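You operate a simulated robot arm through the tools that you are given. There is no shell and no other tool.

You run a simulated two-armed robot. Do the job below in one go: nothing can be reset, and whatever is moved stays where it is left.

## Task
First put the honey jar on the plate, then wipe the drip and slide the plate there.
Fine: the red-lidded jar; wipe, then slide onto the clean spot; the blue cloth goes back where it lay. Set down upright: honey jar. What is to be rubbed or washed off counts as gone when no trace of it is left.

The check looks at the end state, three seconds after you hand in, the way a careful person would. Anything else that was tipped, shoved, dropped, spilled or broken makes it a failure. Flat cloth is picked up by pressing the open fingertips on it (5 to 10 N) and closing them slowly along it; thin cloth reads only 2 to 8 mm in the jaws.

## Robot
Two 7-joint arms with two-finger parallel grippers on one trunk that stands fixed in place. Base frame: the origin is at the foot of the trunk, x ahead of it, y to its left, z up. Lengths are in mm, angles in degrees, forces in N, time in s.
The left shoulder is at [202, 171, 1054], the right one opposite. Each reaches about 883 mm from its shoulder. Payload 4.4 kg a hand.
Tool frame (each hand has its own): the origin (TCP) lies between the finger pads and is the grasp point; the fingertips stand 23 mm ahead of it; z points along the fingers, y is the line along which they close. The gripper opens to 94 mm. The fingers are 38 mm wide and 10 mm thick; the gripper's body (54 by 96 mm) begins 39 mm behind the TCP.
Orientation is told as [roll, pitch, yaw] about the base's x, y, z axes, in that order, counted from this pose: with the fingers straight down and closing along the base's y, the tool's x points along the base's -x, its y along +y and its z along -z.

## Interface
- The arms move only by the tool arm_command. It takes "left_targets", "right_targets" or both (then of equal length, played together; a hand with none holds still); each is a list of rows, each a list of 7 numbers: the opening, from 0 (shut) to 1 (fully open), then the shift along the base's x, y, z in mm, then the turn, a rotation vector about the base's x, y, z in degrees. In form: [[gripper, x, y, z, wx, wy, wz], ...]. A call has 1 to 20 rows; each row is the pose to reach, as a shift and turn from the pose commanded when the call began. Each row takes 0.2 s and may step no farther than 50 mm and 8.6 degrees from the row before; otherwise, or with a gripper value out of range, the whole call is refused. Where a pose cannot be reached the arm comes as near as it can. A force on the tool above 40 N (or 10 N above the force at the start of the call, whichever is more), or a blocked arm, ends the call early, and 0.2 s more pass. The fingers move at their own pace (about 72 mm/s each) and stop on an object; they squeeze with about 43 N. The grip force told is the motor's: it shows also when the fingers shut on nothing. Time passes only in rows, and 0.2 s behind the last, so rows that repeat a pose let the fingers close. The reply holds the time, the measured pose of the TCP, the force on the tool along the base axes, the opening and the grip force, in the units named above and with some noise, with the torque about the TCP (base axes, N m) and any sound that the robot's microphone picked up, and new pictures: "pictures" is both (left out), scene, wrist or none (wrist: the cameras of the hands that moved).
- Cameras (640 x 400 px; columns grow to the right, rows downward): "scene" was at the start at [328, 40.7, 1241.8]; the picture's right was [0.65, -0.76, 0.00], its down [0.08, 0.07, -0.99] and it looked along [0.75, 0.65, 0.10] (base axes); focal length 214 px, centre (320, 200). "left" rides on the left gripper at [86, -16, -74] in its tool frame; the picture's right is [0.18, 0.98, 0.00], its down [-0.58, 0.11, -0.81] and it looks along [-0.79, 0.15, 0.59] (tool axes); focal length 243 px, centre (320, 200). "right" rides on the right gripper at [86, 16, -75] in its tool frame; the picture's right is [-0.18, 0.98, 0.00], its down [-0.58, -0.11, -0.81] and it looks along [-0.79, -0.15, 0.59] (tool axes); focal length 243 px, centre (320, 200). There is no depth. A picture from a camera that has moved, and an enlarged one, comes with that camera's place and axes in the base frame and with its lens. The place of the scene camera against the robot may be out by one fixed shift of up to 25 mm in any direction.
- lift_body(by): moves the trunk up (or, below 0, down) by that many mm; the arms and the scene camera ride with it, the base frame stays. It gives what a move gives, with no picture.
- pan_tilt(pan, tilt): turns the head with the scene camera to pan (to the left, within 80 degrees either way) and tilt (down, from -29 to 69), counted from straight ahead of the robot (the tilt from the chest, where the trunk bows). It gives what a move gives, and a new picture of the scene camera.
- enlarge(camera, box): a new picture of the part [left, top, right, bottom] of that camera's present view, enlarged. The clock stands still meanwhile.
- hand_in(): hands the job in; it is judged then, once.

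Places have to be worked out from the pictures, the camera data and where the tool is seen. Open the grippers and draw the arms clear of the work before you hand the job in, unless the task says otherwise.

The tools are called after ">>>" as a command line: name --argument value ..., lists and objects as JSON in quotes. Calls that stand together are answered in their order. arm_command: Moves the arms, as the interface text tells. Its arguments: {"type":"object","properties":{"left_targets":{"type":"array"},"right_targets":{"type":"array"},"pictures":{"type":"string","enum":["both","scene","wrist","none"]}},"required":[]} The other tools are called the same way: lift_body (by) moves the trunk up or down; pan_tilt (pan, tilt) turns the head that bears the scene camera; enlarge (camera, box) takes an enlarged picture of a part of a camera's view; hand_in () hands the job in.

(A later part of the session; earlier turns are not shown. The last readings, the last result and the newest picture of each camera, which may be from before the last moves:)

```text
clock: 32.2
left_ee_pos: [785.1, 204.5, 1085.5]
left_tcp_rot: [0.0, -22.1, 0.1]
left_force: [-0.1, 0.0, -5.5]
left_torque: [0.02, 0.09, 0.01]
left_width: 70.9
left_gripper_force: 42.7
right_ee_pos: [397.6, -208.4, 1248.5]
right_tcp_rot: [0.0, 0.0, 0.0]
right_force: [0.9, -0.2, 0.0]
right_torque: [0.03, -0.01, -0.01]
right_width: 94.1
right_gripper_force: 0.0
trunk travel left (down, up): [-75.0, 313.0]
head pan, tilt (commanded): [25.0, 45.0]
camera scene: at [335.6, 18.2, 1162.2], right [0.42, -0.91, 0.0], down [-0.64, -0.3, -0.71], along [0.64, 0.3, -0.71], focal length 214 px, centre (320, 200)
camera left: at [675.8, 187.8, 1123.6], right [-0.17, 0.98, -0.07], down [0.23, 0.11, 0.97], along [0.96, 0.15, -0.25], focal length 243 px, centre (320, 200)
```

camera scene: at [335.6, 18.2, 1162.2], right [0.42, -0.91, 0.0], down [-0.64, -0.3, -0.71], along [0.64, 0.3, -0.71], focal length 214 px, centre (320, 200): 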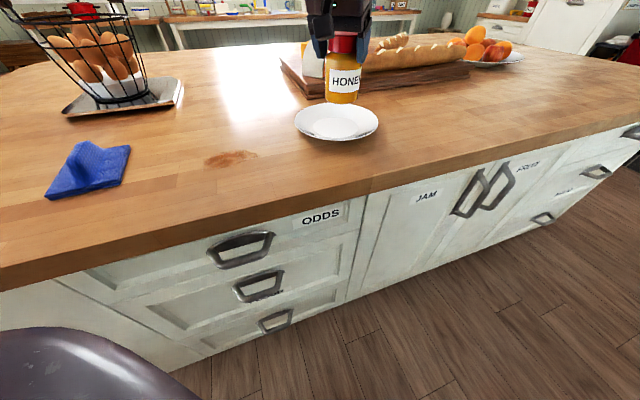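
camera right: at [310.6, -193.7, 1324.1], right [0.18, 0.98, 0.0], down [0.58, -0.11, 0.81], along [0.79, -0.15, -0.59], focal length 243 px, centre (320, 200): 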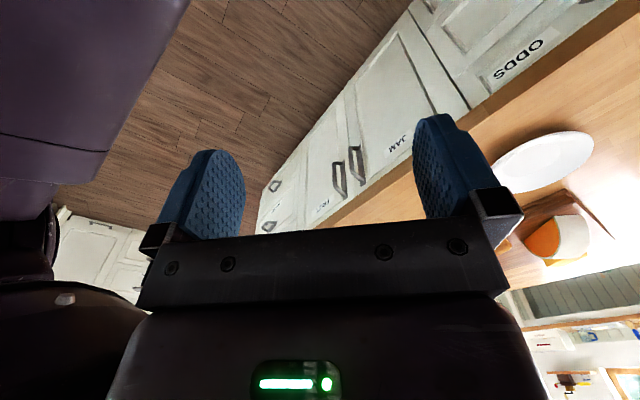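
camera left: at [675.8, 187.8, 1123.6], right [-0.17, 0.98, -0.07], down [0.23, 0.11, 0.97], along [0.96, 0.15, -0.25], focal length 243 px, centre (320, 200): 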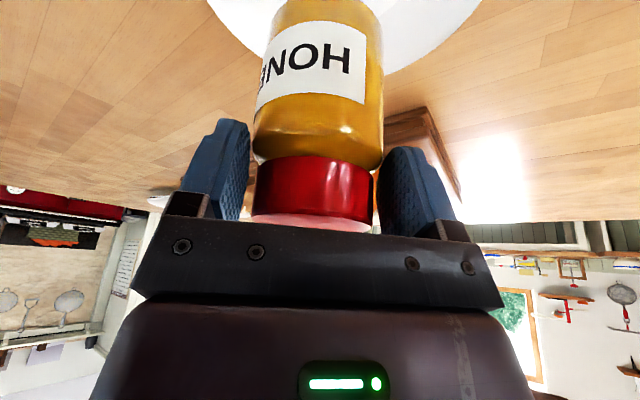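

The jar hangs above the plate at axis (792, 204), which the scene camera confirms. I lower it to about 8 mm above the expected contact.

>>> arm_command --left_targets '[[0, 0, 0, -15, 0, 0, 0], [0, 0, 0, -30, 0, 0, 0], [0, 0, 0, -42, 0, 0, 0], [0, 0, 0, -50, 0, 0, 0], [0, 0, 0, -51, 0, 0, 0]]' --pictures "both"

>>> enlarge --camera "scene" --box '[260, 50, 420, 150]'

```text
clock: 33.5
left_ee_pos: [785.1, 203.9, 1034.3]
left_tcp_rot: [0.0, -22.3, 0.1]
left_force: [-0.2, 0.1, -5.7]
left_torque: [-0.03, 0.12, 0.02]
left_width: 71.1
left_gripper_force: 43.0
right_ee_pos: [398.9, -207.6, 1248.7]
right_tcp_rot: [0.0, 0.1, 0.0]
right_force: [-0.4, -0.4, -0.4]
right_torque: [0.01, 0.03, 0.0]
right_width: 94.0
right_gripper_force: 0.1
trunk travel left (down, up): [-75.0, 313.0]
head pan, tilt (commanded): [25.0, 45.0]
camera scene: at [336.1, 18.4, 1161.9], right [0.42, -0.91, 0.0], down [-0.64, -0.3, -0.71], along [0.64, 0.3, -0.71], focal length 214 px, centre (320, 200)
camera left: at [676.6, 188.1, 1072.9], right [-0.17, 0.98, -0.07], down [0.23, 0.11, 0.97], along [0.96, 0.15, -0.25], focal length 243 px, centre (320, 200)
```

scene: 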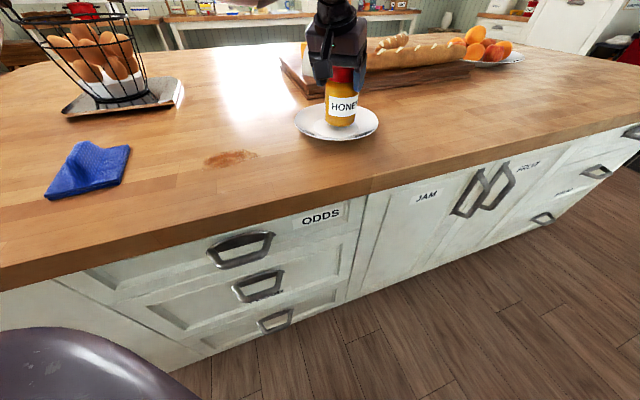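
left: 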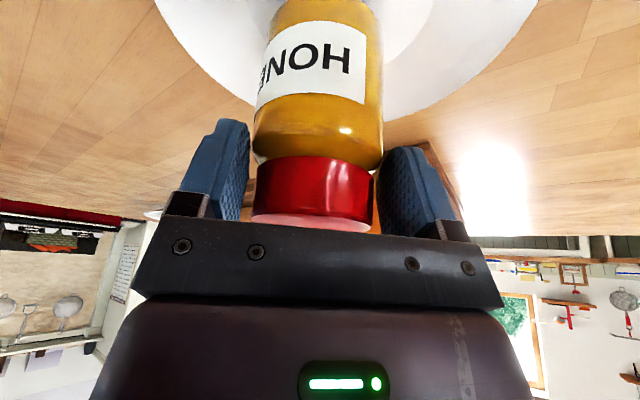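

```text
4.00 times, centred on (340, 100) of scene
camera zoom: at [336.1, 18.4, 1161.9], right [0.42, -0.91, 0.0], down [-0.64, -0.3, -0.71], along [0.64, 0.3, -0.71], focal length 858 px, centre (240, 600)
```

zoom: 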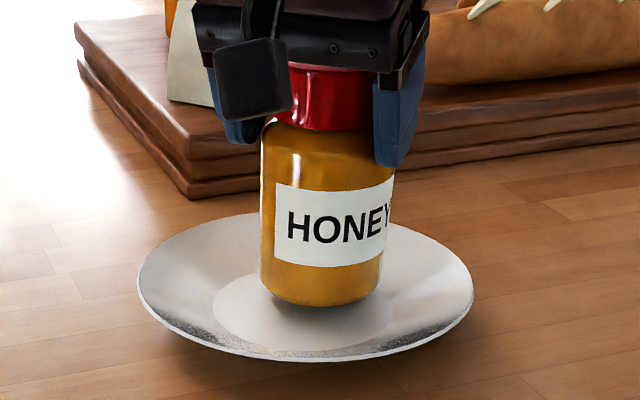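

From the scene zoom the jar looks a little off the well's centre, to the right and beyond. I enlarge the scene and right wrist views to measure that before lowering further.

>>> enlarge --camera "scene" --box '[288, 85, 392, 150]'

>>> enlarge --camera "right" --box '[460, 100, 620, 200]'

>>> enlarge --camera "left" --box '[140, 0, 556, 260]'

```text
6.15 times, centred on (340, 118) of scene
camera zoom: at [336.1, 18.4, 1161.9], right [0.42, -0.91, 0.0], down [-0.64, -0.3, -0.71], along [0.64, 0.3, -0.71], focal length 1320 px, centre (197, 708)
```

zoom: 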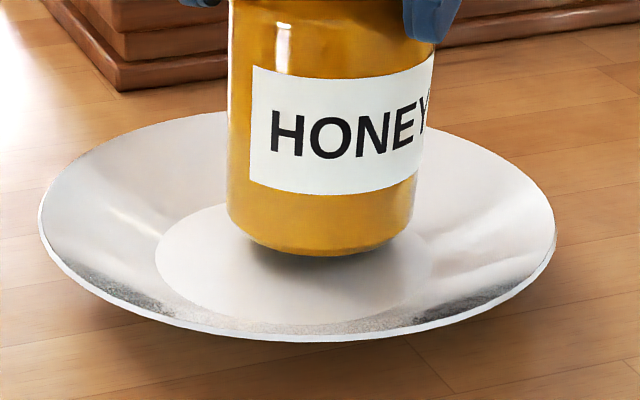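

```text
4.00 times, centred on (540, 150) of right
camera zoom: at [312.2, -192.2, 1323.8], right [0.18, 0.98, 0.0], down [0.58, -0.11, 0.81], along [0.79, -0.15, -0.59], focal length 970 px, centre (-560, 400)
```

zoom: 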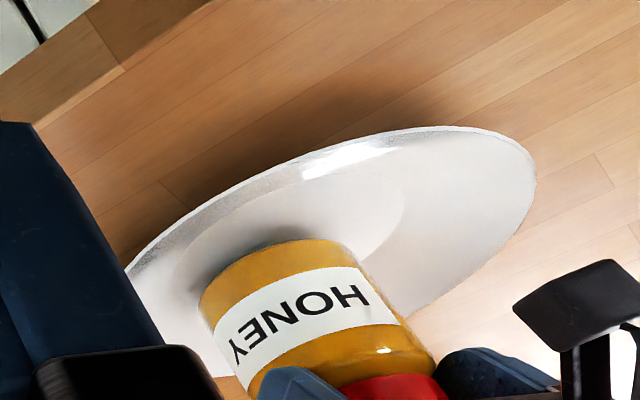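

```text
1.54 times, centred on (348, 130) of left
camera zoom: at [676.6, 188.1, 1072.9], right [-0.17, 0.98, -0.07], down [0.23, 0.11, 0.97], along [0.96, 0.15, -0.25], focal length 373 px, centre (277, 308)
```

zoom: 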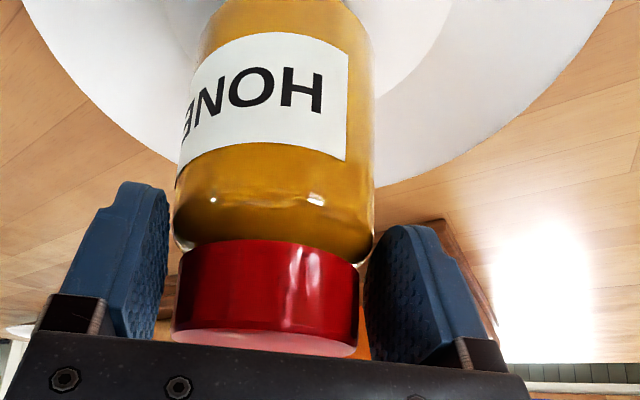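

Both views put the jar about 15 mm too far in x and 4 mm too far right of the well centre. I shift it by (−11, +3) and recheck.

>>> arm_command --left_targets '[[0, -5, 1, 0, 0, 0, 0], [0, -11, 3, 0, 0, 0, 0], [0, -11, 3, 0, 0, 0, 0]]' --pictures "none"

>>> enlarge --camera "scene" --box '[288, 85, 392, 150]'

>>> enlarge --camera "right" --box '[460, 100, 620, 200]'

```text
clock: 34.2
left_ee_pos: [774.6, 207.4, 1033.6]
left_tcp_rot: [0.1, -22.2, 0.0]
left_force: [0.3, -0.3, -5.9]
left_torque: [0.0, 0.1, -0.05]
left_width: 71.2
left_gripper_force: 43.0
right_ee_pos: [397.7, -207.9, 1248.8]
right_tcp_rot: [0.0, 0.1, 0.0]
right_force: [-0.6, -0.5, -0.4]
right_torque: [0.01, 0.02, -0.01]
right_width: 94.2
right_gripper_force: 0.0
trunk travel left (down, up): [-75.0, 313.0]
head pan, tilt (commanded): [25.0, 45.0]
```

```text
6.15 times, centred on (340, 118) of scene
camera zoom: at [336.3, 18.5, 1161.7], right [0.42, -0.91, 0.0], down [-0.64, -0.3, -0.71], along [0.64, 0.3, -0.71], focal length 1320 px, centre (197, 708)
```

zoom: 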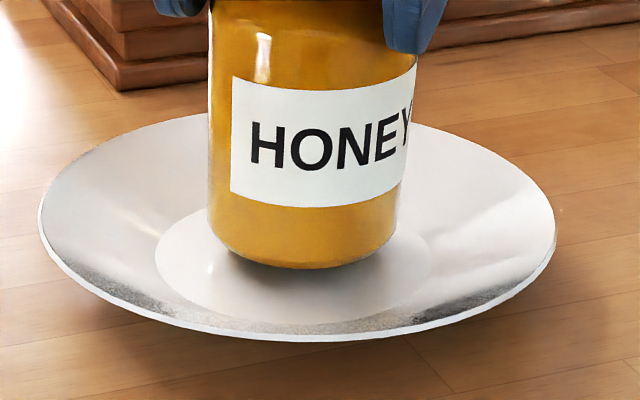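

```text
4.00 times, centred on (540, 150) of right
camera zoom: at [312.4, -192.2, 1323.6], right [0.18, 0.98, 0.0], down [0.58, -0.11, 0.81], along [0.79, -0.15, -0.59], focal length 970 px, centre (-560, 400)
```

zoom: 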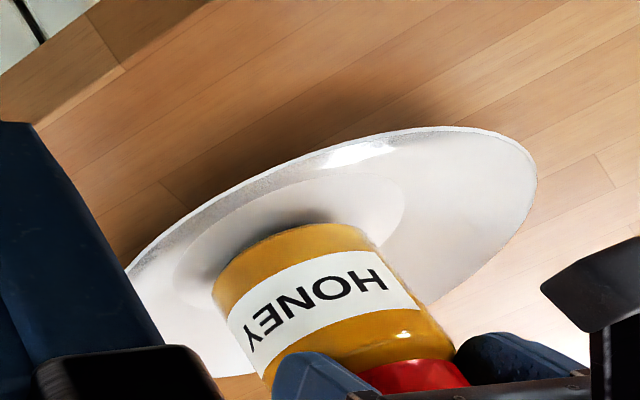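

The jar is now over the well, within about 4 mm of its centre. I lower it slowly toward contact.

>>> arm_command --left_targets '[[0, 0, 0, -2, 0, 0, 0], [0, 0, 0, -4, 0, 0, 0], [0, 0, 0, -5, 0, 0, 0]]' --pictures "none"

```text
clock: 35.0
left_ee_pos: [775.4, 206.7, 1028.9]
left_tcp_rot: [0.0, -22.2, 0.0]
left_force: [0.0, 0.1, -6.3]
left_torque: [-0.01, 0.11, 0.01]
left_width: 71.3
left_gripper_force: 43.0
right_ee_pos: [398.2, -208.2, 1248.7]
right_tcp_rot: [0.0, 0.1, 0.0]
right_force: [0.2, -1.0, 0.9]
right_torque: [0.01, 0.0, -0.02]
right_width: 94.2
right_gripper_force: 0.2
trunk travel left (down, up): [-75.0, 313.0]
head pan, tilt (commanded): [25.0, 45.0]
```

There's no contact yet at TCP z=1028.9. I continue down in 1 mm rows.

>>> arm_command --left_targets '[[0, 0, 0, -0.7, 0, 0, 0], [0, 0, 0, -1.4, 0, 0, 0], [0, 0, 0, -2, 0, 0, 0]]' --pictures "none"

```text
clock: 35.9
left_ee_pos: [774.7, 207.4, 1027.9]
left_tcp_rot: [-0.1, -22.2, 0.0]
left_force: [0.3, -0.6, -4.4]
left_torque: [-0.02, 0.09, 0.0]
left_width: 71.2
left_gripper_force: 43.0
right_ee_pos: [398.2, -208.2, 1248.0]
right_tcp_rot: [0.0, 0.2, 0.0]
right_force: [-0.2, -0.2, 1.1]
right_torque: [0.02, -0.02, -0.01]
right_width: 93.8
right_gripper_force: 0.1
trunk travel left (down, up): [-75.0, 313.0]
head pan, tilt (commanded): [25.0, 45.0]
```

The load has eased slightly, which may be first contact. I go down a little more, in finer rows.

>>> arm_command --left_targets '[[0, 0, 0, -0.5, 0, 0, 0], [0, 0, 0, -1, 0, 0, 0]]' --pictures "none"

```text
clock: 36.5
left_ee_pos: [773.9, 208.0, 1026.3]
left_tcp_rot: [0.0, -22.3, 0.0]
left_force: [-0.5, 0.5, -4.9]
left_torque: [0.0, 0.11, -0.01]
left_width: 71.0
left_gripper_force: 42.8
right_ee_pos: [398.9, -209.1, 1249.7]
right_tcp_rot: [-0.1, 0.1, 0.0]
right_force: [0.0, 0.1, 0.7]
right_torque: [0.01, 0.02, 0.0]
right_width: 94.0
right_gripper_force: 0.0
trunk travel left (down, up): [-75.0, 313.0]
head pan, tilt (commanded): [25.0, 45.0]
```

The full weight is still on the hand at z≈1026. I keep lowering in small rows.

>>> arm_command --left_targets '[[0, 0, 0, -0.5, 0, 0, 0], [0, 0, 0, -1, 0, 0, 0], [0, 0, 0, -1.5, 0, 0, 0]]' --pictures "none"

```text
clock: 37.2
left_ee_pos: [774.5, 206.9, 1026.2]
left_tcp_rot: [0.0, -22.2, -0.1]
left_force: [0.6, 0.1, -1.3]
left_torque: [-0.1, 0.07, -0.02]
left_width: 71.2
left_gripper_force: 43.0
right_ee_pos: [397.7, -207.6, 1248.9]
right_tcp_rot: [0.0, 0.1, 0.0]
right_force: [0.1, -0.7, 0.0]
right_torque: [-0.03, 0.01, 0.01]
right_width: 94.0
right_gripper_force: 0.1
trunk travel left (down, up): [-75.0, 313.0]
head pan, tilt (commanded): [25.0, 45.0]
```

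The force went from −5 to −1.3 N, so the jar is mostly resting on the plate. I press 0.4 mm more and open slowly.

>>> arm_command --left_targets '[[0, 0, 0, -0.4, 0, 0, 0], [0, 0, 0, -0.4, 0, 0, 0]]' --pictures "none"

>>> enlarge --camera "scene" --box '[288, 85, 392, 150]'

```text
clock: 37.9
left_ee_pos: [774.2, 206.4, 1026.2]
left_tcp_rot: [0.0, -22.4, 0.1]
left_force: [1.6, 0.3, 2.5]
left_torque: [-0.08, 0.01, 0.02]
left_width: 71.2
left_gripper_force: 42.8
right_ee_pos: [397.1, -206.4, 1248.9]
right_tcp_rot: [0.0, 0.0, 0.1]
right_force: [-0.2, -0.3, -0.5]
right_torque: [0.04, -0.01, -0.02]
right_width: 94.1
right_gripper_force: 0.1
trunk travel left (down, up): [-75.0, 313.0]
head pan, tilt (commanded): [25.0, 45.0]
```

```text
6.15 times, centred on (340, 118) of scene
camera zoom: at [335.6, 18.4, 1162.1], right [0.42, -0.91, 0.0], down [-0.64, -0.3, -0.71], along [0.64, 0.3, -0.71], focal length 1320 px, centre (197, 708)
```

zoom: 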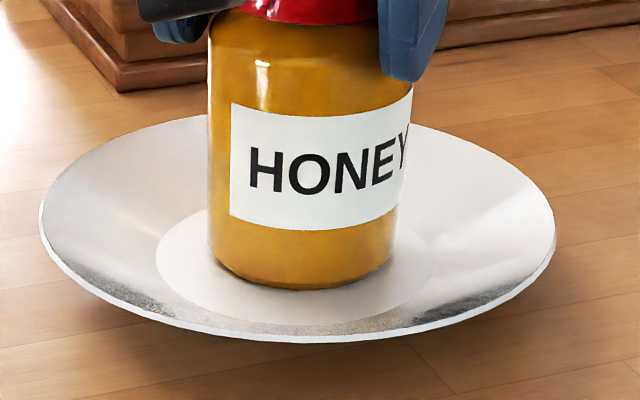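

The jar stands in the well, centred, with light contact of +2.5 N. I open the fingers slowly.

>>> arm_command --left_targets '[[0.72, 0, 0, 0.2, 0, 0, 0], [0.78, 0, 0, 0.2, 0, 0, 0], [0.86, 0, 0, 0.2, 0, 0, 0], [0.94, 0, 0, 0.2, 0, 0, 0], [1, 0, 0, 0.2, 0, 0, 0], [1, 0, 0, 0.2, 0, 0, 0]]' --pictures "both"

```text
clock: 39.2
left_ee_pos: [773.4, 207.6, 1026.2]
left_tcp_rot: [0.0, -22.2, 0.1]
left_force: [-0.1, -0.1, -1.2]
left_torque: [-0.03, -0.01, -0.01]
left_width: 93.9
left_gripper_force: 0.0
right_ee_pos: [398.3, -207.7, 1248.8]
right_tcp_rot: [0.1, 0.0, 0.0]
right_force: [0.3, -0.9, 0.1]
right_torque: [-0.01, -0.01, -0.01]
right_width: 94.1
right_gripper_force: 0.0
trunk travel left (down, up): [-75.0, 313.0]
head pan, tilt (commanded): [25.0, 45.0]
camera scene: at [335.7, 18.4, 1162.0], right [0.42, -0.91, 0.0], down [-0.64, -0.3, -0.71], along [0.64, 0.3, -0.71], focal length 214 px, centre (320, 200)
camera left: at [665.1, 191.2, 1063.6], right [-0.17, 0.98, -0.07], down [0.23, 0.11, 0.97], along [0.96, 0.15, -0.25], focal length 243 px, centre (320, 200)
```

scene: 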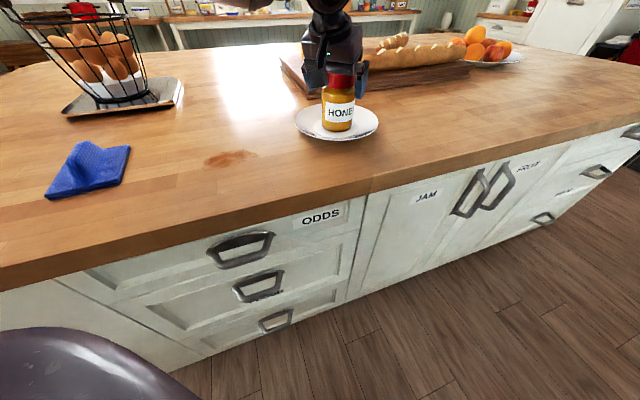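
left: 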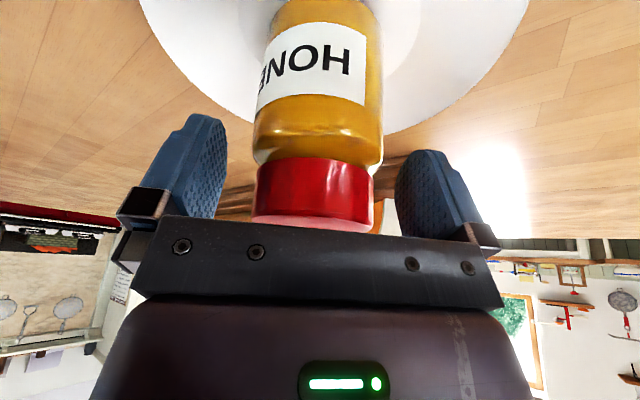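

The jar is released and upright on the plate. I raise the hand straight up clear of the lid, then swing it back over the drip with the wrist camera looking down.

>>> arm_command --left_targets '[[1, 0, 0, 15, 0, 0, 0], [1, 0, 0, 35, 0, 0, 0], [1, 0, 0, 60, 0, 0, 0], [1, -5, 2, 90, 0, 0, 0], [1, -30, 15, 105, 0, 7.5, 0], [1, -65, 30, 105, 0, 15, 0], [1, -100, 45, 100, 0, 22, 0], [1, -135, 60, 90, 0, 30, 0], [1, -165, 75, 75, 0, 37.5, 0], [1, -190, 90, 55, 0, 45, 0], [1, -211, 96, 40, 0, 52, 0], [1, -211, 96, 40, 0, 52, 0]]' --pictures "both"

```text
clock: 41.9
left_ee_pos: [562.9, 302.7, 1066.1]
left_tcp_rot: [0.0, 29.9, 0.0]
left_force: [-0.3, 0.6, -0.2]
left_torque: [0.01, 0.01, 0.01]
left_width: 94.1
left_gripper_force: 0.0
right_ee_pos: [397.5, -208.0, 1248.4]
right_tcp_rot: [0.0, 0.1, -0.1]
right_force: [0.1, 0.6, 0.0]
right_torque: [0.02, -0.02, 0.0]
right_width: 94.2
right_gripper_force: 0.1
trunk travel left (down, up): [-75.0, 313.0]
head pan, tilt (commanded): [25.0, 45.0]
camera scene: at [335.6, 18.4, 1162.1], right [0.42, -0.91, 0.0], down [-0.64, -0.3, -0.71], along [0.64, 0.3, -0.71], focal length 214 px, centre (320, 200)
camera left: at [524.4, 286.6, 1174.7], right [-0.16, 0.98, 0.09], down [0.91, 0.11, 0.41], along [0.39, 0.15, -0.91], focal length 243 px, centre (320, 200)
```

scene: 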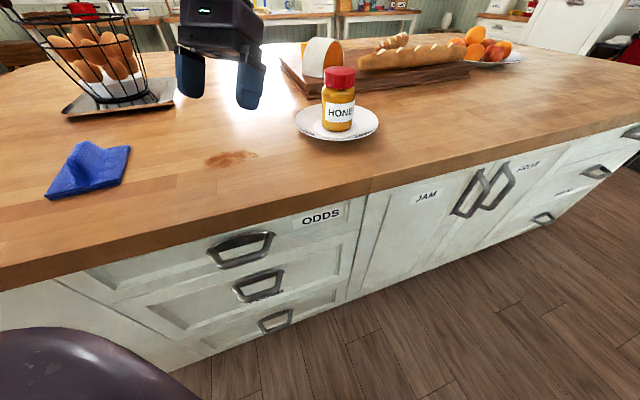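
left: 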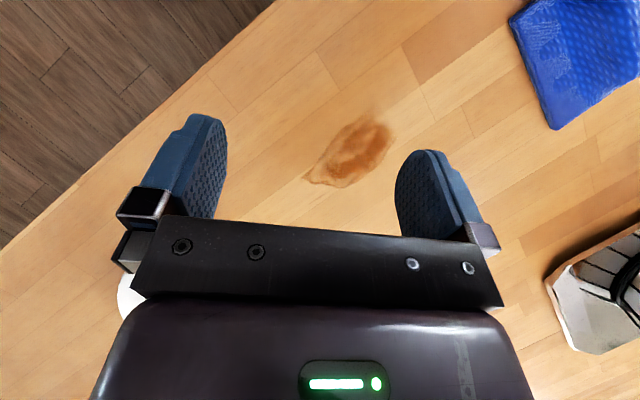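

The jar stands upright on the plate and the drip is clearly in view. I enlarge the wrist picture to map the drip's outline and the cloth corner.

>>> enlarge --camera "left" --box '[280, 90, 440, 190]'

>>> enlarge --camera "scene" --box '[30, 130, 150, 205]'

```text
4.00 times, centred on (360, 140) of left
camera zoom: at [524.4, 286.6, 1174.7], right [-0.16, 0.98, 0.09], down [0.91, 0.11, 0.41], along [0.39, 0.15, -0.91], focal length 970 px, centre (160, 440)
```

zoom: 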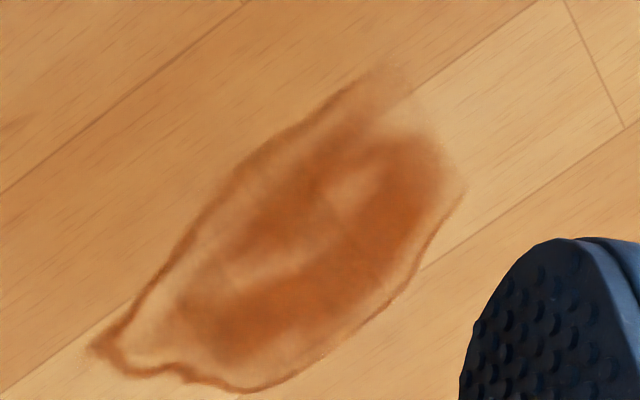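

```text
5.33 times, centred on (90, 168) of scene
camera zoom: at [335.6, 18.4, 1162.1], right [0.42, -0.91, 0.0], down [-0.64, -0.3, -0.71], along [0.64, 0.3, -0.71], focal length 1144 px, centre (1547, 373)
```

zoom: 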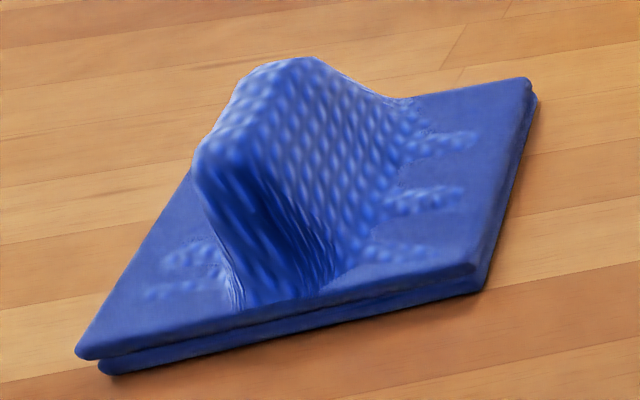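

The drip spans roughly 115 × 62 mm around (576, 355), so that is where the plate must end up. The cloth's ridge runs along about 51° through (439, 549). I level the hand and move it over the cloth.

>>> arm_command --left_targets '[[1, -15, 30, 15, 0, -7.5, 0], [1, -32, 65, 25, 0, -15, 0], [1, -50, 100, 30, 0, -22.5, 0], [1, -68, 136, 30, 0, -30, 0], [1, -86, 172, 30, 0, -30, 0], [1, -104, 208, 30, 0, -30, 0], [1, -124, 246, 30, 0, -30, 0], [1, -124, 246, 30, 0, -30, 0]]' --pictures "wrist"

>>> arm_command --left_targets '[[1, 0, 0, 0, 0, 0, 8.5], [1, 0, 0, 0, 0, 0, 17], [1, 0, 0, 0, 0, 0, 25.5], [1, 0, 0, 0, 0, 0, 34], [1, 0, 0, 0, 0, 0, 42.5], [1, 0, 0, 0, 0, 0, 50.7], [1, 0, 0, 0, 0, 0, 50.7]]' --pictures "both"

```text
clock: 43.6
left_ee_pos: [439.4, 548.7, 1093.9]
left_tcp_rot: [0.0, -0.1, 0.1]
left_force: [0.1, 0.4, -1.0]
left_torque: [0.01, -0.01, -0.03]
left_width: 94.1
left_gripper_force: 0.1
right_ee_pos: [397.9, -207.7, 1247.0]
right_tcp_rot: [0.0, 0.1, 0.1]
right_force: [0.3, -0.1, -0.3]
right_torque: [0.04, 0.01, 0.03]
right_width: 94.2
right_gripper_force: 0.1
trunk travel left (down, up): [-75.0, 313.0]
head pan, tilt (commanded): [25.0, 45.0]
camera left: at [351.4, 532.4, 1170.2], right [-0.18, 0.98, 0.0], down [0.58, 0.11, 0.81], along [0.79, 0.15, -0.59], focal length 243 px, centre (320, 200)
```

left: 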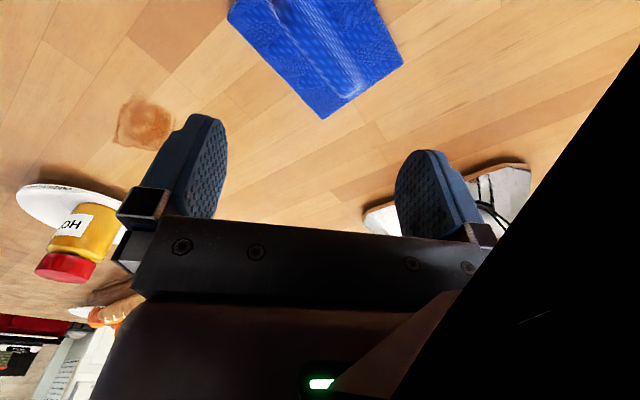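

```text
clock: 45.2
left_ee_pos: [438.0, 549.6, 1096.2]
left_tcp_rot: [0.0, -0.1, 50.8]
left_force: [0.0, 0.4, 0.8]
left_torque: [0.01, 0.0, 0.01]
left_width: 94.1
left_gripper_force: 0.2
right_ee_pos: [397.8, -208.1, 1250.0]
right_tcp_rot: [0.0, 0.1, 0.0]
right_force: [0.4, 0.7, -0.5]
right_torque: [-0.04, -0.01, 0.0]
right_width: 93.7
right_gripper_force: 0.0
trunk travel left (down, up): [-75.0, 313.0]
head pan, tilt (commanded): [25.0, 45.0]
camera scene: at [335.7, 18.4, 1162.0], right [0.42, -0.91, 0.0], down [-0.64, -0.3, -0.71], along [0.64, 0.3, -0.71], focal length 214 px, centre (320, 200)
camera left: at [396.0, 471.6, 1171.4], right [-0.88, 0.48, 0.0], down [0.28, 0.52, 0.81], along [0.39, 0.71, -0.59], focal length 243 px, centre (320, 200)
```

scene: 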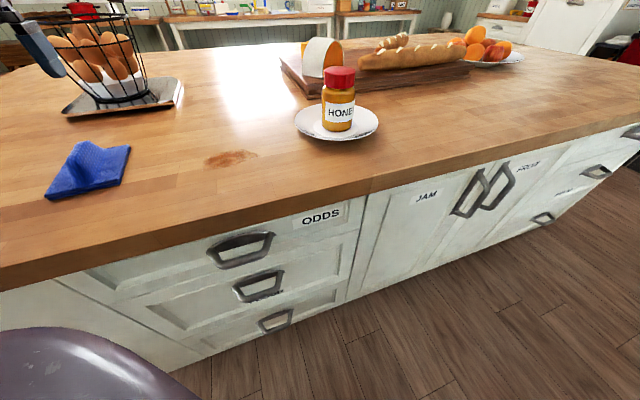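
left: 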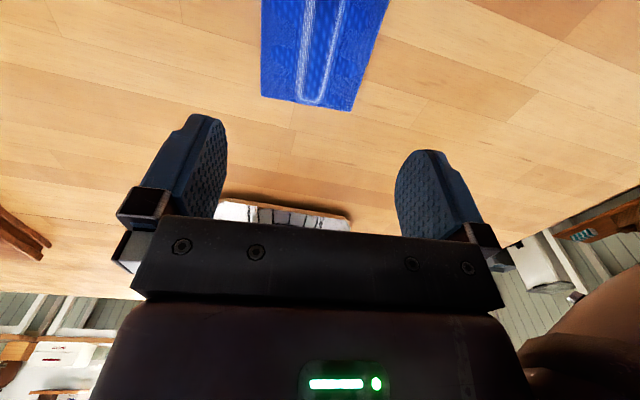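

The hand's closing axis now lies across the ridge. I enlarge the wrist view to place the ridge exactly.

>>> enlarge --camera "left" --box '[240, 0, 400, 120]'

```text
3.33 times, centred on (320, 60) of left
camera zoom: at [396.0, 471.6, 1171.4], right [-0.88, 0.48, 0.0], down [0.28, 0.52, 0.81], along [0.39, 0.71, -0.59], focal length 809 px, centre (320, 667)
```

zoom: 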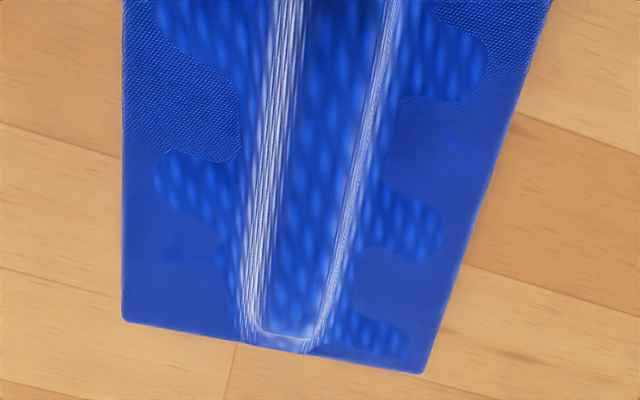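

The ridge runs through (439, 548.5), matching the hand position. I set the jaws to about 58 mm and descend to just above the cloth.

>>> arm_command --left_targets '[[0.62, 0, -1, -30, 0, 0, 0], [0.62, 0.5, -1, -60, 0, 0, 0], [0.62, 0.5, -1, -90, 0, 0, 0], [0.62, 0.5, -1, -112, 0, 0, 0], [0.62, 0.5, -1, -125, 0, 0, 0], [0.62, 0.5, -1, -131, 0, 0, 0], [0.62, 0.5, -1, -131, 0, 0, 0]]' --pictures "both"

```text
clock: 46.9
left_ee_pos: [439.3, 549.5, 964.3]
left_tcp_rot: [0.0, -0.2, 50.7]
left_force: [-0.1, -0.3, -0.3]
left_torque: [0.01, -0.02, 0.02]
left_width: 58.4
left_gripper_force: 0.0
right_ee_pos: [396.9, -209.3, 1248.0]
right_tcp_rot: [0.1, 0.0, 0.1]
right_force: [0.5, -0.2, 0.0]
right_torque: [0.05, -0.02, -0.03]
right_width: 94.1
right_gripper_force: 0.1
trunk travel left (down, up): [-75.0, 313.0]
head pan, tilt (commanded): [25.0, 45.0]
camera scene: at [335.7, 18.3, 1162.0], right [0.42, -0.91, 0.0], down [-0.64, -0.3, -0.71], along [0.64, 0.3, -0.71], focal length 214 px, centre (320, 200)
camera left: at [396.3, 471.6, 1040.0], right [-0.88, 0.48, 0.0], down [0.28, 0.52, 0.81], along [0.39, 0.71, -0.59], focal length 243 px, centre (320, 200)
```

scene: 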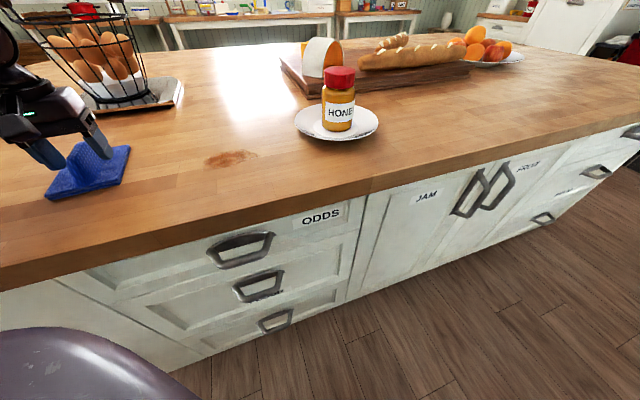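
left: 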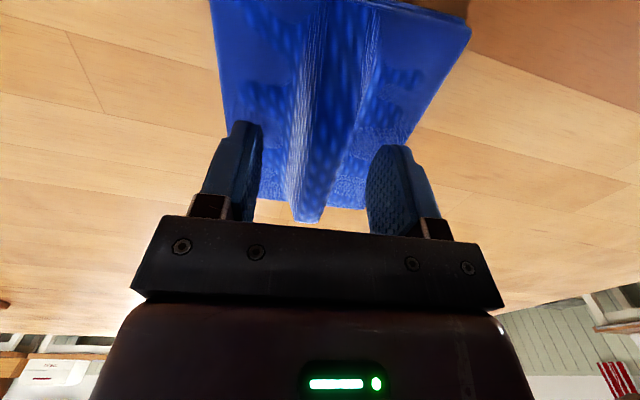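

The fingers straddle the ridge evenly. I press down slowly to find contact with the cloth.

>>> arm_command --left_targets '[[0.62, 0, 0, -3, 0, 0, 0], [0.62, 0, 0, -6, 0, 0, 0], [0.62, 0, 0, -8, 0, 0, 0], [0.62, 0, 0, -9.5, 0, 0, 0], [0.62, 0, 0, -10.5, 0, 0, 0]]' --pictures "none"

```text
clock: 48.0
left_ee_pos: [438.8, 548.1, 955.3]
left_tcp_rot: [0.0, -0.4, 50.7]
left_force: [0.4, 0.9, 5.0]
left_torque: [-0.06, 0.07, 0.03]
left_width: 58.4
left_gripper_force: 0.0
right_ee_pos: [398.7, -208.2, 1248.9]
right_tcp_rot: [0.0, 0.2, 0.0]
right_force: [-0.2, 0.3, 0.9]
right_torque: [0.0, -0.03, 0.01]
right_width: 93.8
right_gripper_force: 0.1
trunk travel left (down, up): [-75.0, 313.0]
head pan, tilt (commanded): [25.0, 45.0]
```

There's contact at 5 N with the TCP at z=955. I close slowly along the cloth around the ridge while keeping this pressure.

>>> arm_command --left_targets '[[0.56, 0, 0, 0, 0, 0, 0], [0.5, 0, 0, 0, 0, 0, 0], [0.44, 0, 0, 0, 0, 0, 0], [0.38, 0, 0, 0, 0, 0, 0], [0.32, 0, 0, 0, 0, 0, 0], [0.26, 0, 0, 0, 0, 0, 0], [0.2, 0, 0, 0, 0, 0, 0], [0.14, 0, 0, 0, 0, 0, 0], [0.08, 0, 0, 0, 0, 0, 0], [0.03, 0, 0, 0, 0, 0, 0], [0, 0, 0, 0, 0, 0, 0], [0, 0, 0, 0, 0, 0, 0]]' --pictures "both"

```text
clock: 50.6
left_ee_pos: [438.6, 546.1, 954.3]
left_tcp_rot: [0.0, -0.2, 50.6]
left_force: [3.3, -3.2, 11.7]
left_torque: [0.01, 0.02, 0.09]
left_width: 23.1
left_gripper_force: 42.7
right_ee_pos: [397.8, -208.5, 1248.8]
right_tcp_rot: [0.0, 0.1, 0.0]
right_force: [-0.4, 0.4, -0.2]
right_torque: [-0.01, 0.03, 0.0]
right_width: 93.7
right_gripper_force: 0.1
trunk travel left (down, up): [-75.0, 313.0]
head pan, tilt (commanded): [25.0, 45.0]
camera scene: at [335.5, 17.4, 1162.1], right [0.42, -0.91, 0.0], down [-0.64, -0.3, -0.71], along [0.64, 0.3, -0.71], focal length 214 px, centre (320, 200)
camera left: at [396.2, 470.1, 1030.4], right [-0.88, 0.48, 0.0], down [0.28, 0.52, 0.81], along [0.39, 0.71, -0.59], focal length 243 px, centre (320, 200)
```

scene: 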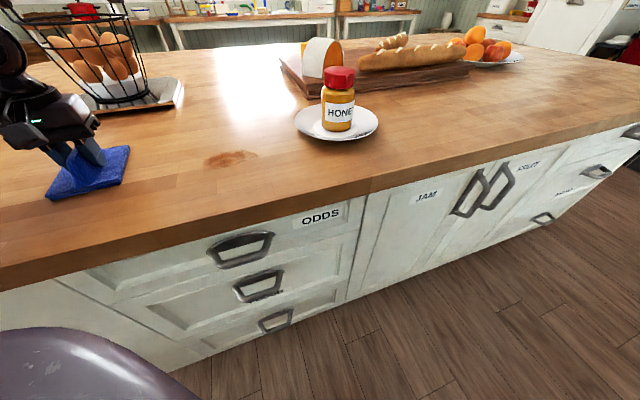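
left: 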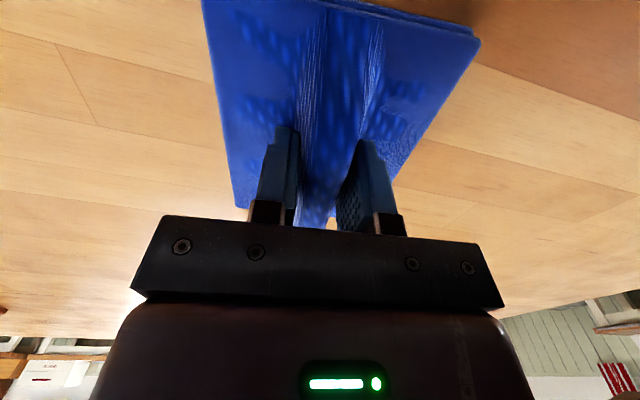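

The jaws hold the ridge at 23 mm with full grip. I note this as the cloth's home pose, at TCP (438.6, 546, 954), and lift gently to see how it hangs.

>>> arm_command --left_targets '[[0, 0, 0, 3, 0, 0, 0], [0, 0, 0, 10, 0, 0, 0], [0, 0, 0, 20, 0, 0, 0], [0, 0, 0, 35, 0, 0, 0], [0, 0, 0, 50, 0, 0, 0], [0, 0, 0, 50, 0, 0, 0]]' --pictures "both"

>>> enlarge --camera "scene" --box '[0, 90, 176, 200]'

```text
clock: 52.0
left_ee_pos: [440.0, 548.3, 1003.7]
left_tcp_rot: [-0.1, -0.1, 50.7]
left_force: [0.5, 0.0, -0.9]
left_torque: [-0.04, 0.0, -0.02]
left_width: 23.2
left_gripper_force: 43.0
right_ee_pos: [397.9, -208.5, 1248.7]
right_tcp_rot: [0.0, 0.0, 0.0]
right_force: [-0.4, -0.2, -0.2]
right_torque: [0.02, 0.0, 0.02]
right_width: 94.2
right_gripper_force: 0.0
trunk travel left (down, up): [-75.0, 313.0]
head pan, tilt (commanded): [25.0, 45.0]
camera scene: at [335.8, 18.4, 1161.9], right [0.42, -0.91, 0.0], down [-0.64, -0.3, -0.71], along [0.64, 0.3, -0.71], focal length 214 px, centre (320, 200)
camera left: at [396.5, 471.1, 1079.5], right [-0.88, 0.48, 0.0], down [0.28, 0.52, 0.81], along [0.39, 0.71, -0.59], focal length 243 px, centre (320, 200)
```

scene: 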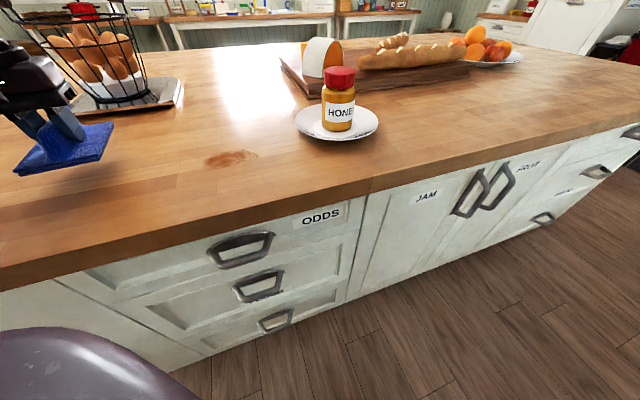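
left: 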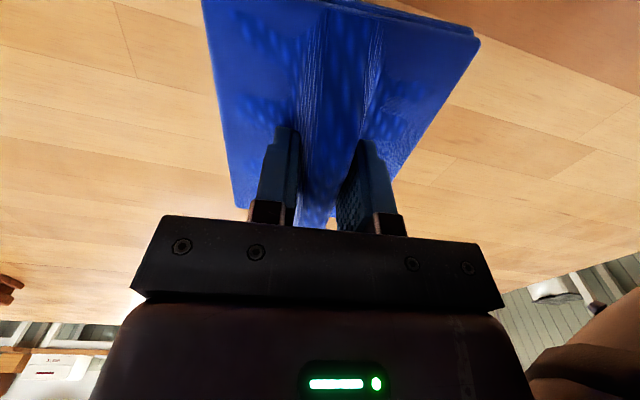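

```text
3.64 times, centred on (88, 145) of scene
camera zoom: at [335.8, 18.4, 1161.9], right [0.42, -0.91, 0.0], down [-0.64, -0.3, -0.71], along [0.64, 0.3, -0.71], focal length 780 px, centre (1164, 400)
```

zoom: 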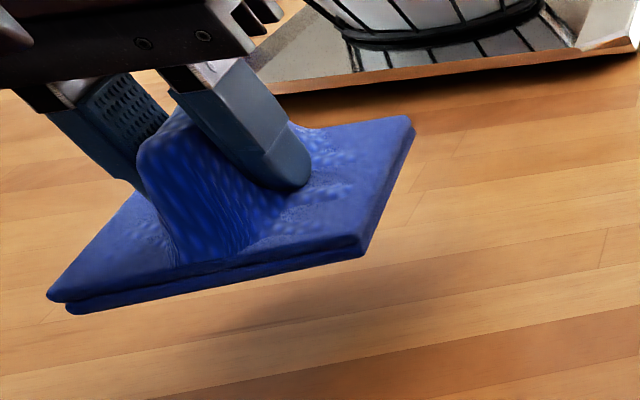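

The cloth lifts as a flat pad and stays level. Its short side lies along the drip's long axis, so it covers the full drip width. I carry it over the drip centre at (576, 355) and lower it to just above the table.

>>> arm_command --left_targets '[[0, 16, -23, 0, 0, 0, 0], [0, 40, -57, 0, 0, 0, 0], [0, 66, -93, 0, 0, 0, 0], [0, 92, -130, 0, 0, 0, 0], [0, 116, -165, 0, 0, 0, 0], [0, 136, -193, 0, 0, 0, 0], [0, 136, -193, -15, 0, 0, 0], [0, 136, -193, -30, 0, 0, 0], [0, 136, -193, -41, 0, 0, 0], [0, 136, -193, -44, 0, 0, 0], [0, 136, -193, -44, 0, 0, 0]]' --pictures "both"

```text
clock: 54.5
left_ee_pos: [575.8, 355.0, 960.4]
left_tcp_rot: [0.1, -0.2, 50.8]
left_force: [0.3, 0.3, -0.8]
left_torque: [0.03, -0.01, 0.01]
left_width: 22.9
left_gripper_force: 42.9
right_ee_pos: [399.0, -208.3, 1248.5]
right_tcp_rot: [0.0, 0.1, 0.0]
right_force: [-0.3, -0.2, 0.1]
right_torque: [0.01, -0.05, 0.0]
right_width: 94.2
right_gripper_force: 0.1
trunk travel left (down, up): [-75.0, 313.0]
head pan, tilt (commanded): [25.0, 45.0]
camera scene: at [335.8, 18.3, 1162.0], right [0.42, -0.91, 0.0], down [-0.64, -0.3, -0.71], along [0.64, 0.3, -0.71], focal length 214 px, centre (320, 200)
camera left: at [532.5, 277.7, 1035.8], right [-0.88, 0.48, 0.0], down [0.28, 0.52, 0.81], along [0.39, 0.71, -0.59], focal length 243 px, centre (320, 200)
```

scene: 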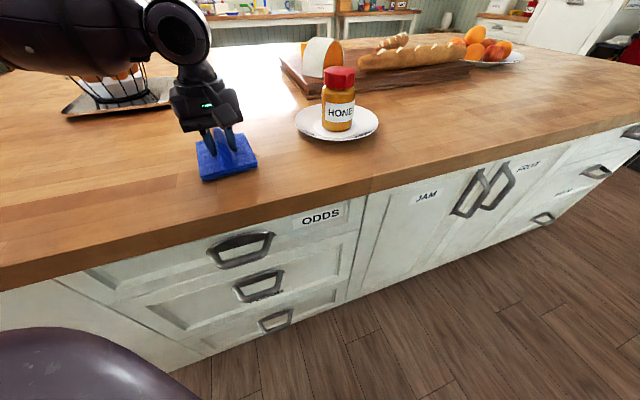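
left: 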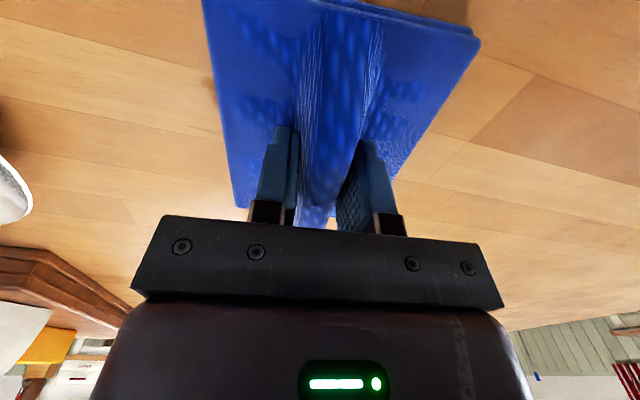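

The cloth covers the drip almost entirely. I lower it to contact and press lightly.

>>> arm_command --left_targets '[[0, 0, 0, -2, 0, 0, 0], [0, 0, 0, -4, 0, 0, 0], [0, 0, 0, -5, 0, 0, 0], [0, 0, 0, -6, 0, 0, 0], [0, 0, 0, -6.7, 0, 0, 0]]' --pictures "none"

```text
clock: 55.6
left_ee_pos: [575.9, 355.1, 954.6]
left_tcp_rot: [-0.2, -0.2, 50.7]
left_force: [2.0, 2.4, 12.4]
left_torque: [-0.04, 0.48, -0.01]
left_width: 23.0
left_gripper_force: 42.7
right_ee_pos: [397.0, -208.2, 1248.8]
right_tcp_rot: [0.0, 0.1, 0.0]
right_force: [-0.2, 0.8, 0.0]
right_torque: [0.01, 0.01, 0.0]
right_width: 93.9
right_gripper_force: 0.0
trunk travel left (down, up): [-75.0, 313.0]
head pan, tilt (commanded): [25.0, 45.0]
```

The press is 12 N, which is enough to rub. I stroke back and forth along the drip's long axis by ±55 mm, so the pad sweeps past both ends.

>>> arm_command --left_targets '[[0, 15.6, -12.5, 0, 0, 0, 0], [0, 31.2, -25, 0, 0, 0, 0], [0, 42.9, -34.4, 0, 0, 0, 0], [0, 27.3, -21.9, 0, 0, 0, 0], [0, 7.8, -6.3, 0, 0, 0, 0], [0, -11.7, 9.4, 0, 0, 0, 0], [0, -31.2, 25, 0, 0, 0, 0], [0, -42.9, 34.4, 0, 0, 0, 0], [0, -27.3, 21.9, 0, 0, 0, 0], [0, -7.8, 6.3, 0, 0, 0, 0], [0, 11.7, -9.4, 0, 0, 0, 0], [0, 31.2, -25, 0, 0, 0, 0], [0, 42.9, -34.4, 0, 0, 0, 0], [0, 23.4, -18.8, 0, 0, 0, 0], [0, 3.9, -3.1, 0, 0, 0, 0], [0, -15.6, 12.5, 0, 0, 0, 0], [0, -35.1, 28.1, 0, 0, 0, 0], [0, -42.9, 34.4, 0, 0, 0, 0], [0, -23.4, 18.8, 0, 0, 0, 0], [0, 0, 0, 0, 0, 0, 0]]' --pictures "both"

```text
clock: 57.9
left_ee_pos: [571.5, 355.5, 955.1]
left_tcp_rot: [-1.3, 1.0, 50.7]
left_force: [-13.9, -9.0, 33.5]
left_torque: [1.65, 1.16, 0.84]
left_width: 23.4
left_gripper_force: 42.8
right_ee_pos: [397.6, -208.5, 1248.1]
right_tcp_rot: [0.0, 0.1, 0.0]
right_force: [1.2, 0.1, -0.3]
right_torque: [-0.07, 0.01, -0.01]
right_width: 94.0
right_gripper_force: 0.1
trunk travel left (down, up): [-75.0, 313.0]
head pan, tilt (commanded): [25.0, 45.0]
stopped in row 11 (left hand): the force on the tool passed its limit at 63 N (the readings are from after the stop); the commanded pose is now the measured one
camera scene: at [334.6, 17.3, 1162.5], right [0.42, -0.91, 0.0], down [-0.64, -0.3, -0.71], along [0.64, 0.3, -0.71], focal length 214 px, centre (320, 200)
camera left: at [527.4, 281.0, 1032.7], right [-0.88, 0.48, -0.02], down [0.28, 0.54, 0.79], along [0.39, 0.69, -0.61], focal length 243 px, centre (320, 200)
```

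scene: 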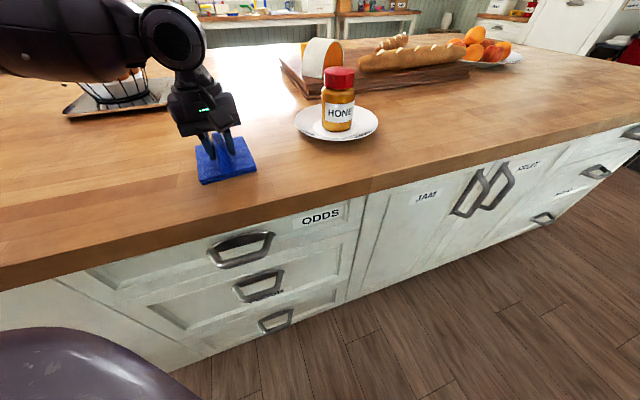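
left: 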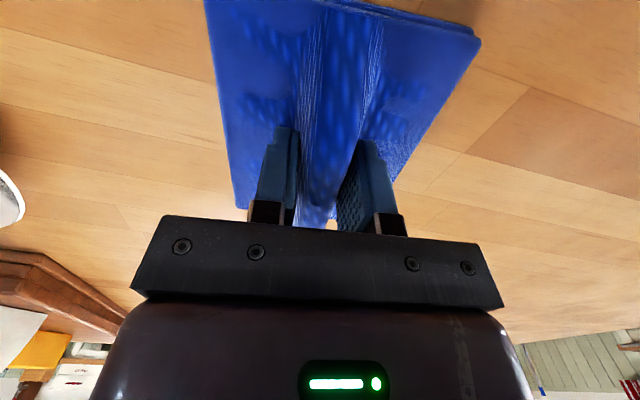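

The force spiked on the quick reversal, so I lift slightly, level the hand (undoing about 1° of tilt), and look under the cloth before continuing with lighter, slower strokes.

>>> arm_command --left_targets '[[0, 0, 0, 4, 1.3, -1.0, 0], [0, 0, 0, 20, 1.3, -1.0, 0], [0, 0, 0, 40, 1.3, -1.0, 0], [0, -20, 30, 55, 1.3, -1.0, 0], [0, -45, 65, 60, 1.3, -1.0, 0], [0, -70, 100, 60, 1.3, -1.0, 0], [0, -95, 138, 60, 1.3, -1.0, 0], [0, -95, 138, 60, 1.3, -1.0, 0]]' --pictures "both"

>>> enlarge --camera "scene" --box '[150, 110, 310, 210]'

```text
clock: 59.7
left_ee_pos: [477.7, 495.5, 1010.0]
left_tcp_rot: [-1.2, -0.4, 50.8]
left_force: [0.5, -0.9, -0.6]
left_torque: [0.01, -0.02, -0.01]
left_width: 23.0
left_gripper_force: 42.7
right_ee_pos: [398.0, -207.6, 1248.0]
right_tcp_rot: [0.0, 0.1, -0.1]
right_force: [0.3, -0.4, 0.0]
right_torque: [0.0, -0.01, -0.01]
right_width: 93.9
right_gripper_force: 0.0
trunk travel left (down, up): [-75.0, 313.0]
head pan, tilt (commanded): [25.0, 45.0]
camera scene: at [336.0, 18.3, 1161.7], right [0.42, -0.91, 0.0], down [-0.64, -0.3, -0.71], along [0.64, 0.3, -0.71], focal length 214 px, centre (320, 200)
camera left: at [432.6, 419.5, 1086.7], right [-0.88, 0.48, -0.02], down [0.27, 0.52, 0.81], along [0.4, 0.7, -0.59], focal length 243 px, centre (320, 200)
```

scene: 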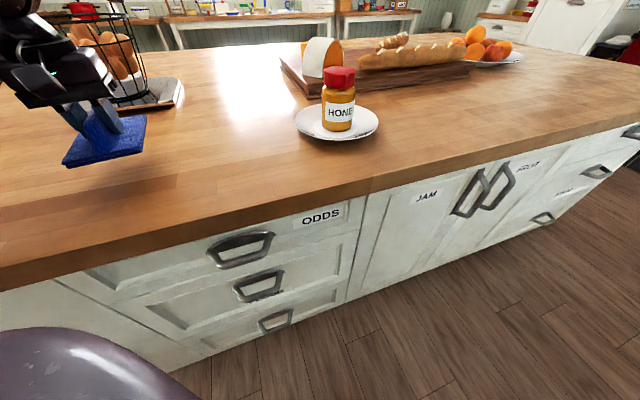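
left: 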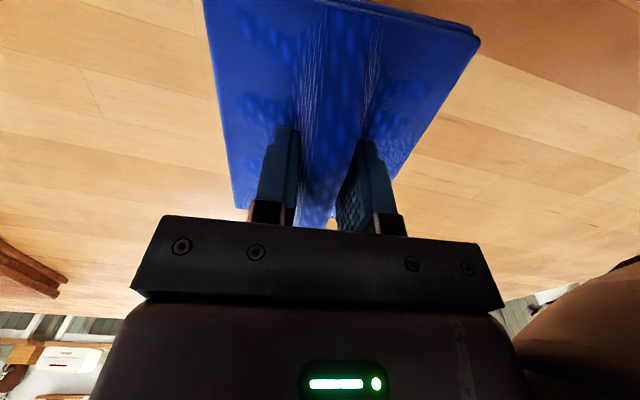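

```text
4.00 times, centred on (230, 160) of scene
camera zoom: at [336.0, 18.3, 1161.7], right [0.42, -0.91, 0.0], down [-0.64, -0.3, -0.71], along [0.64, 0.3, -0.71], focal length 858 px, centre (680, 360)
```

zoom: 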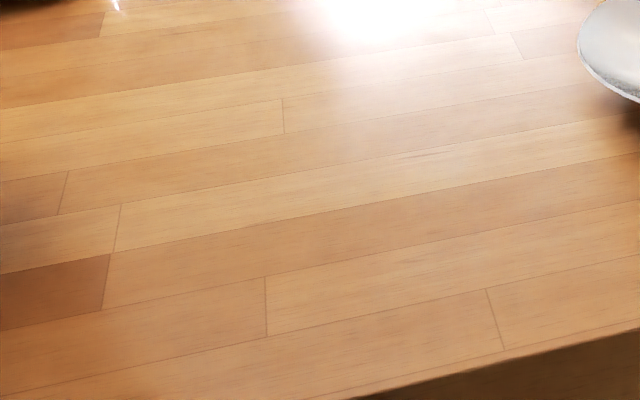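

The drip appears gone. I enlarge the spot further to look for faint traces.

>>> enlarge --camera "scene" --box '[190, 135, 270, 185]'

```text
8.00 times, centred on (230, 160) of scene
camera zoom: at [336.0, 18.3, 1161.7], right [0.42, -0.91, 0.0], down [-0.64, -0.3, -0.71], along [0.64, 0.3, -0.71], focal length 1716 px, centre (1040, 520)
```

zoom: 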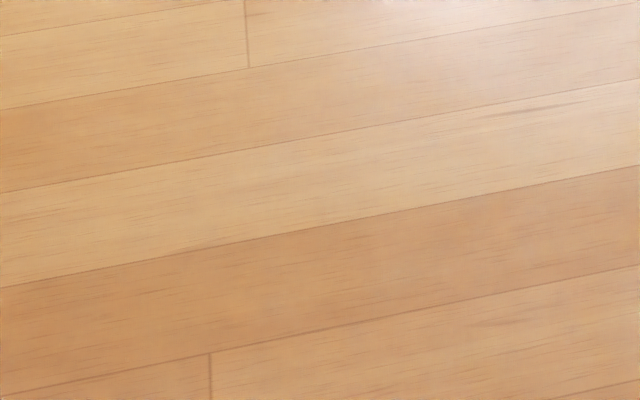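

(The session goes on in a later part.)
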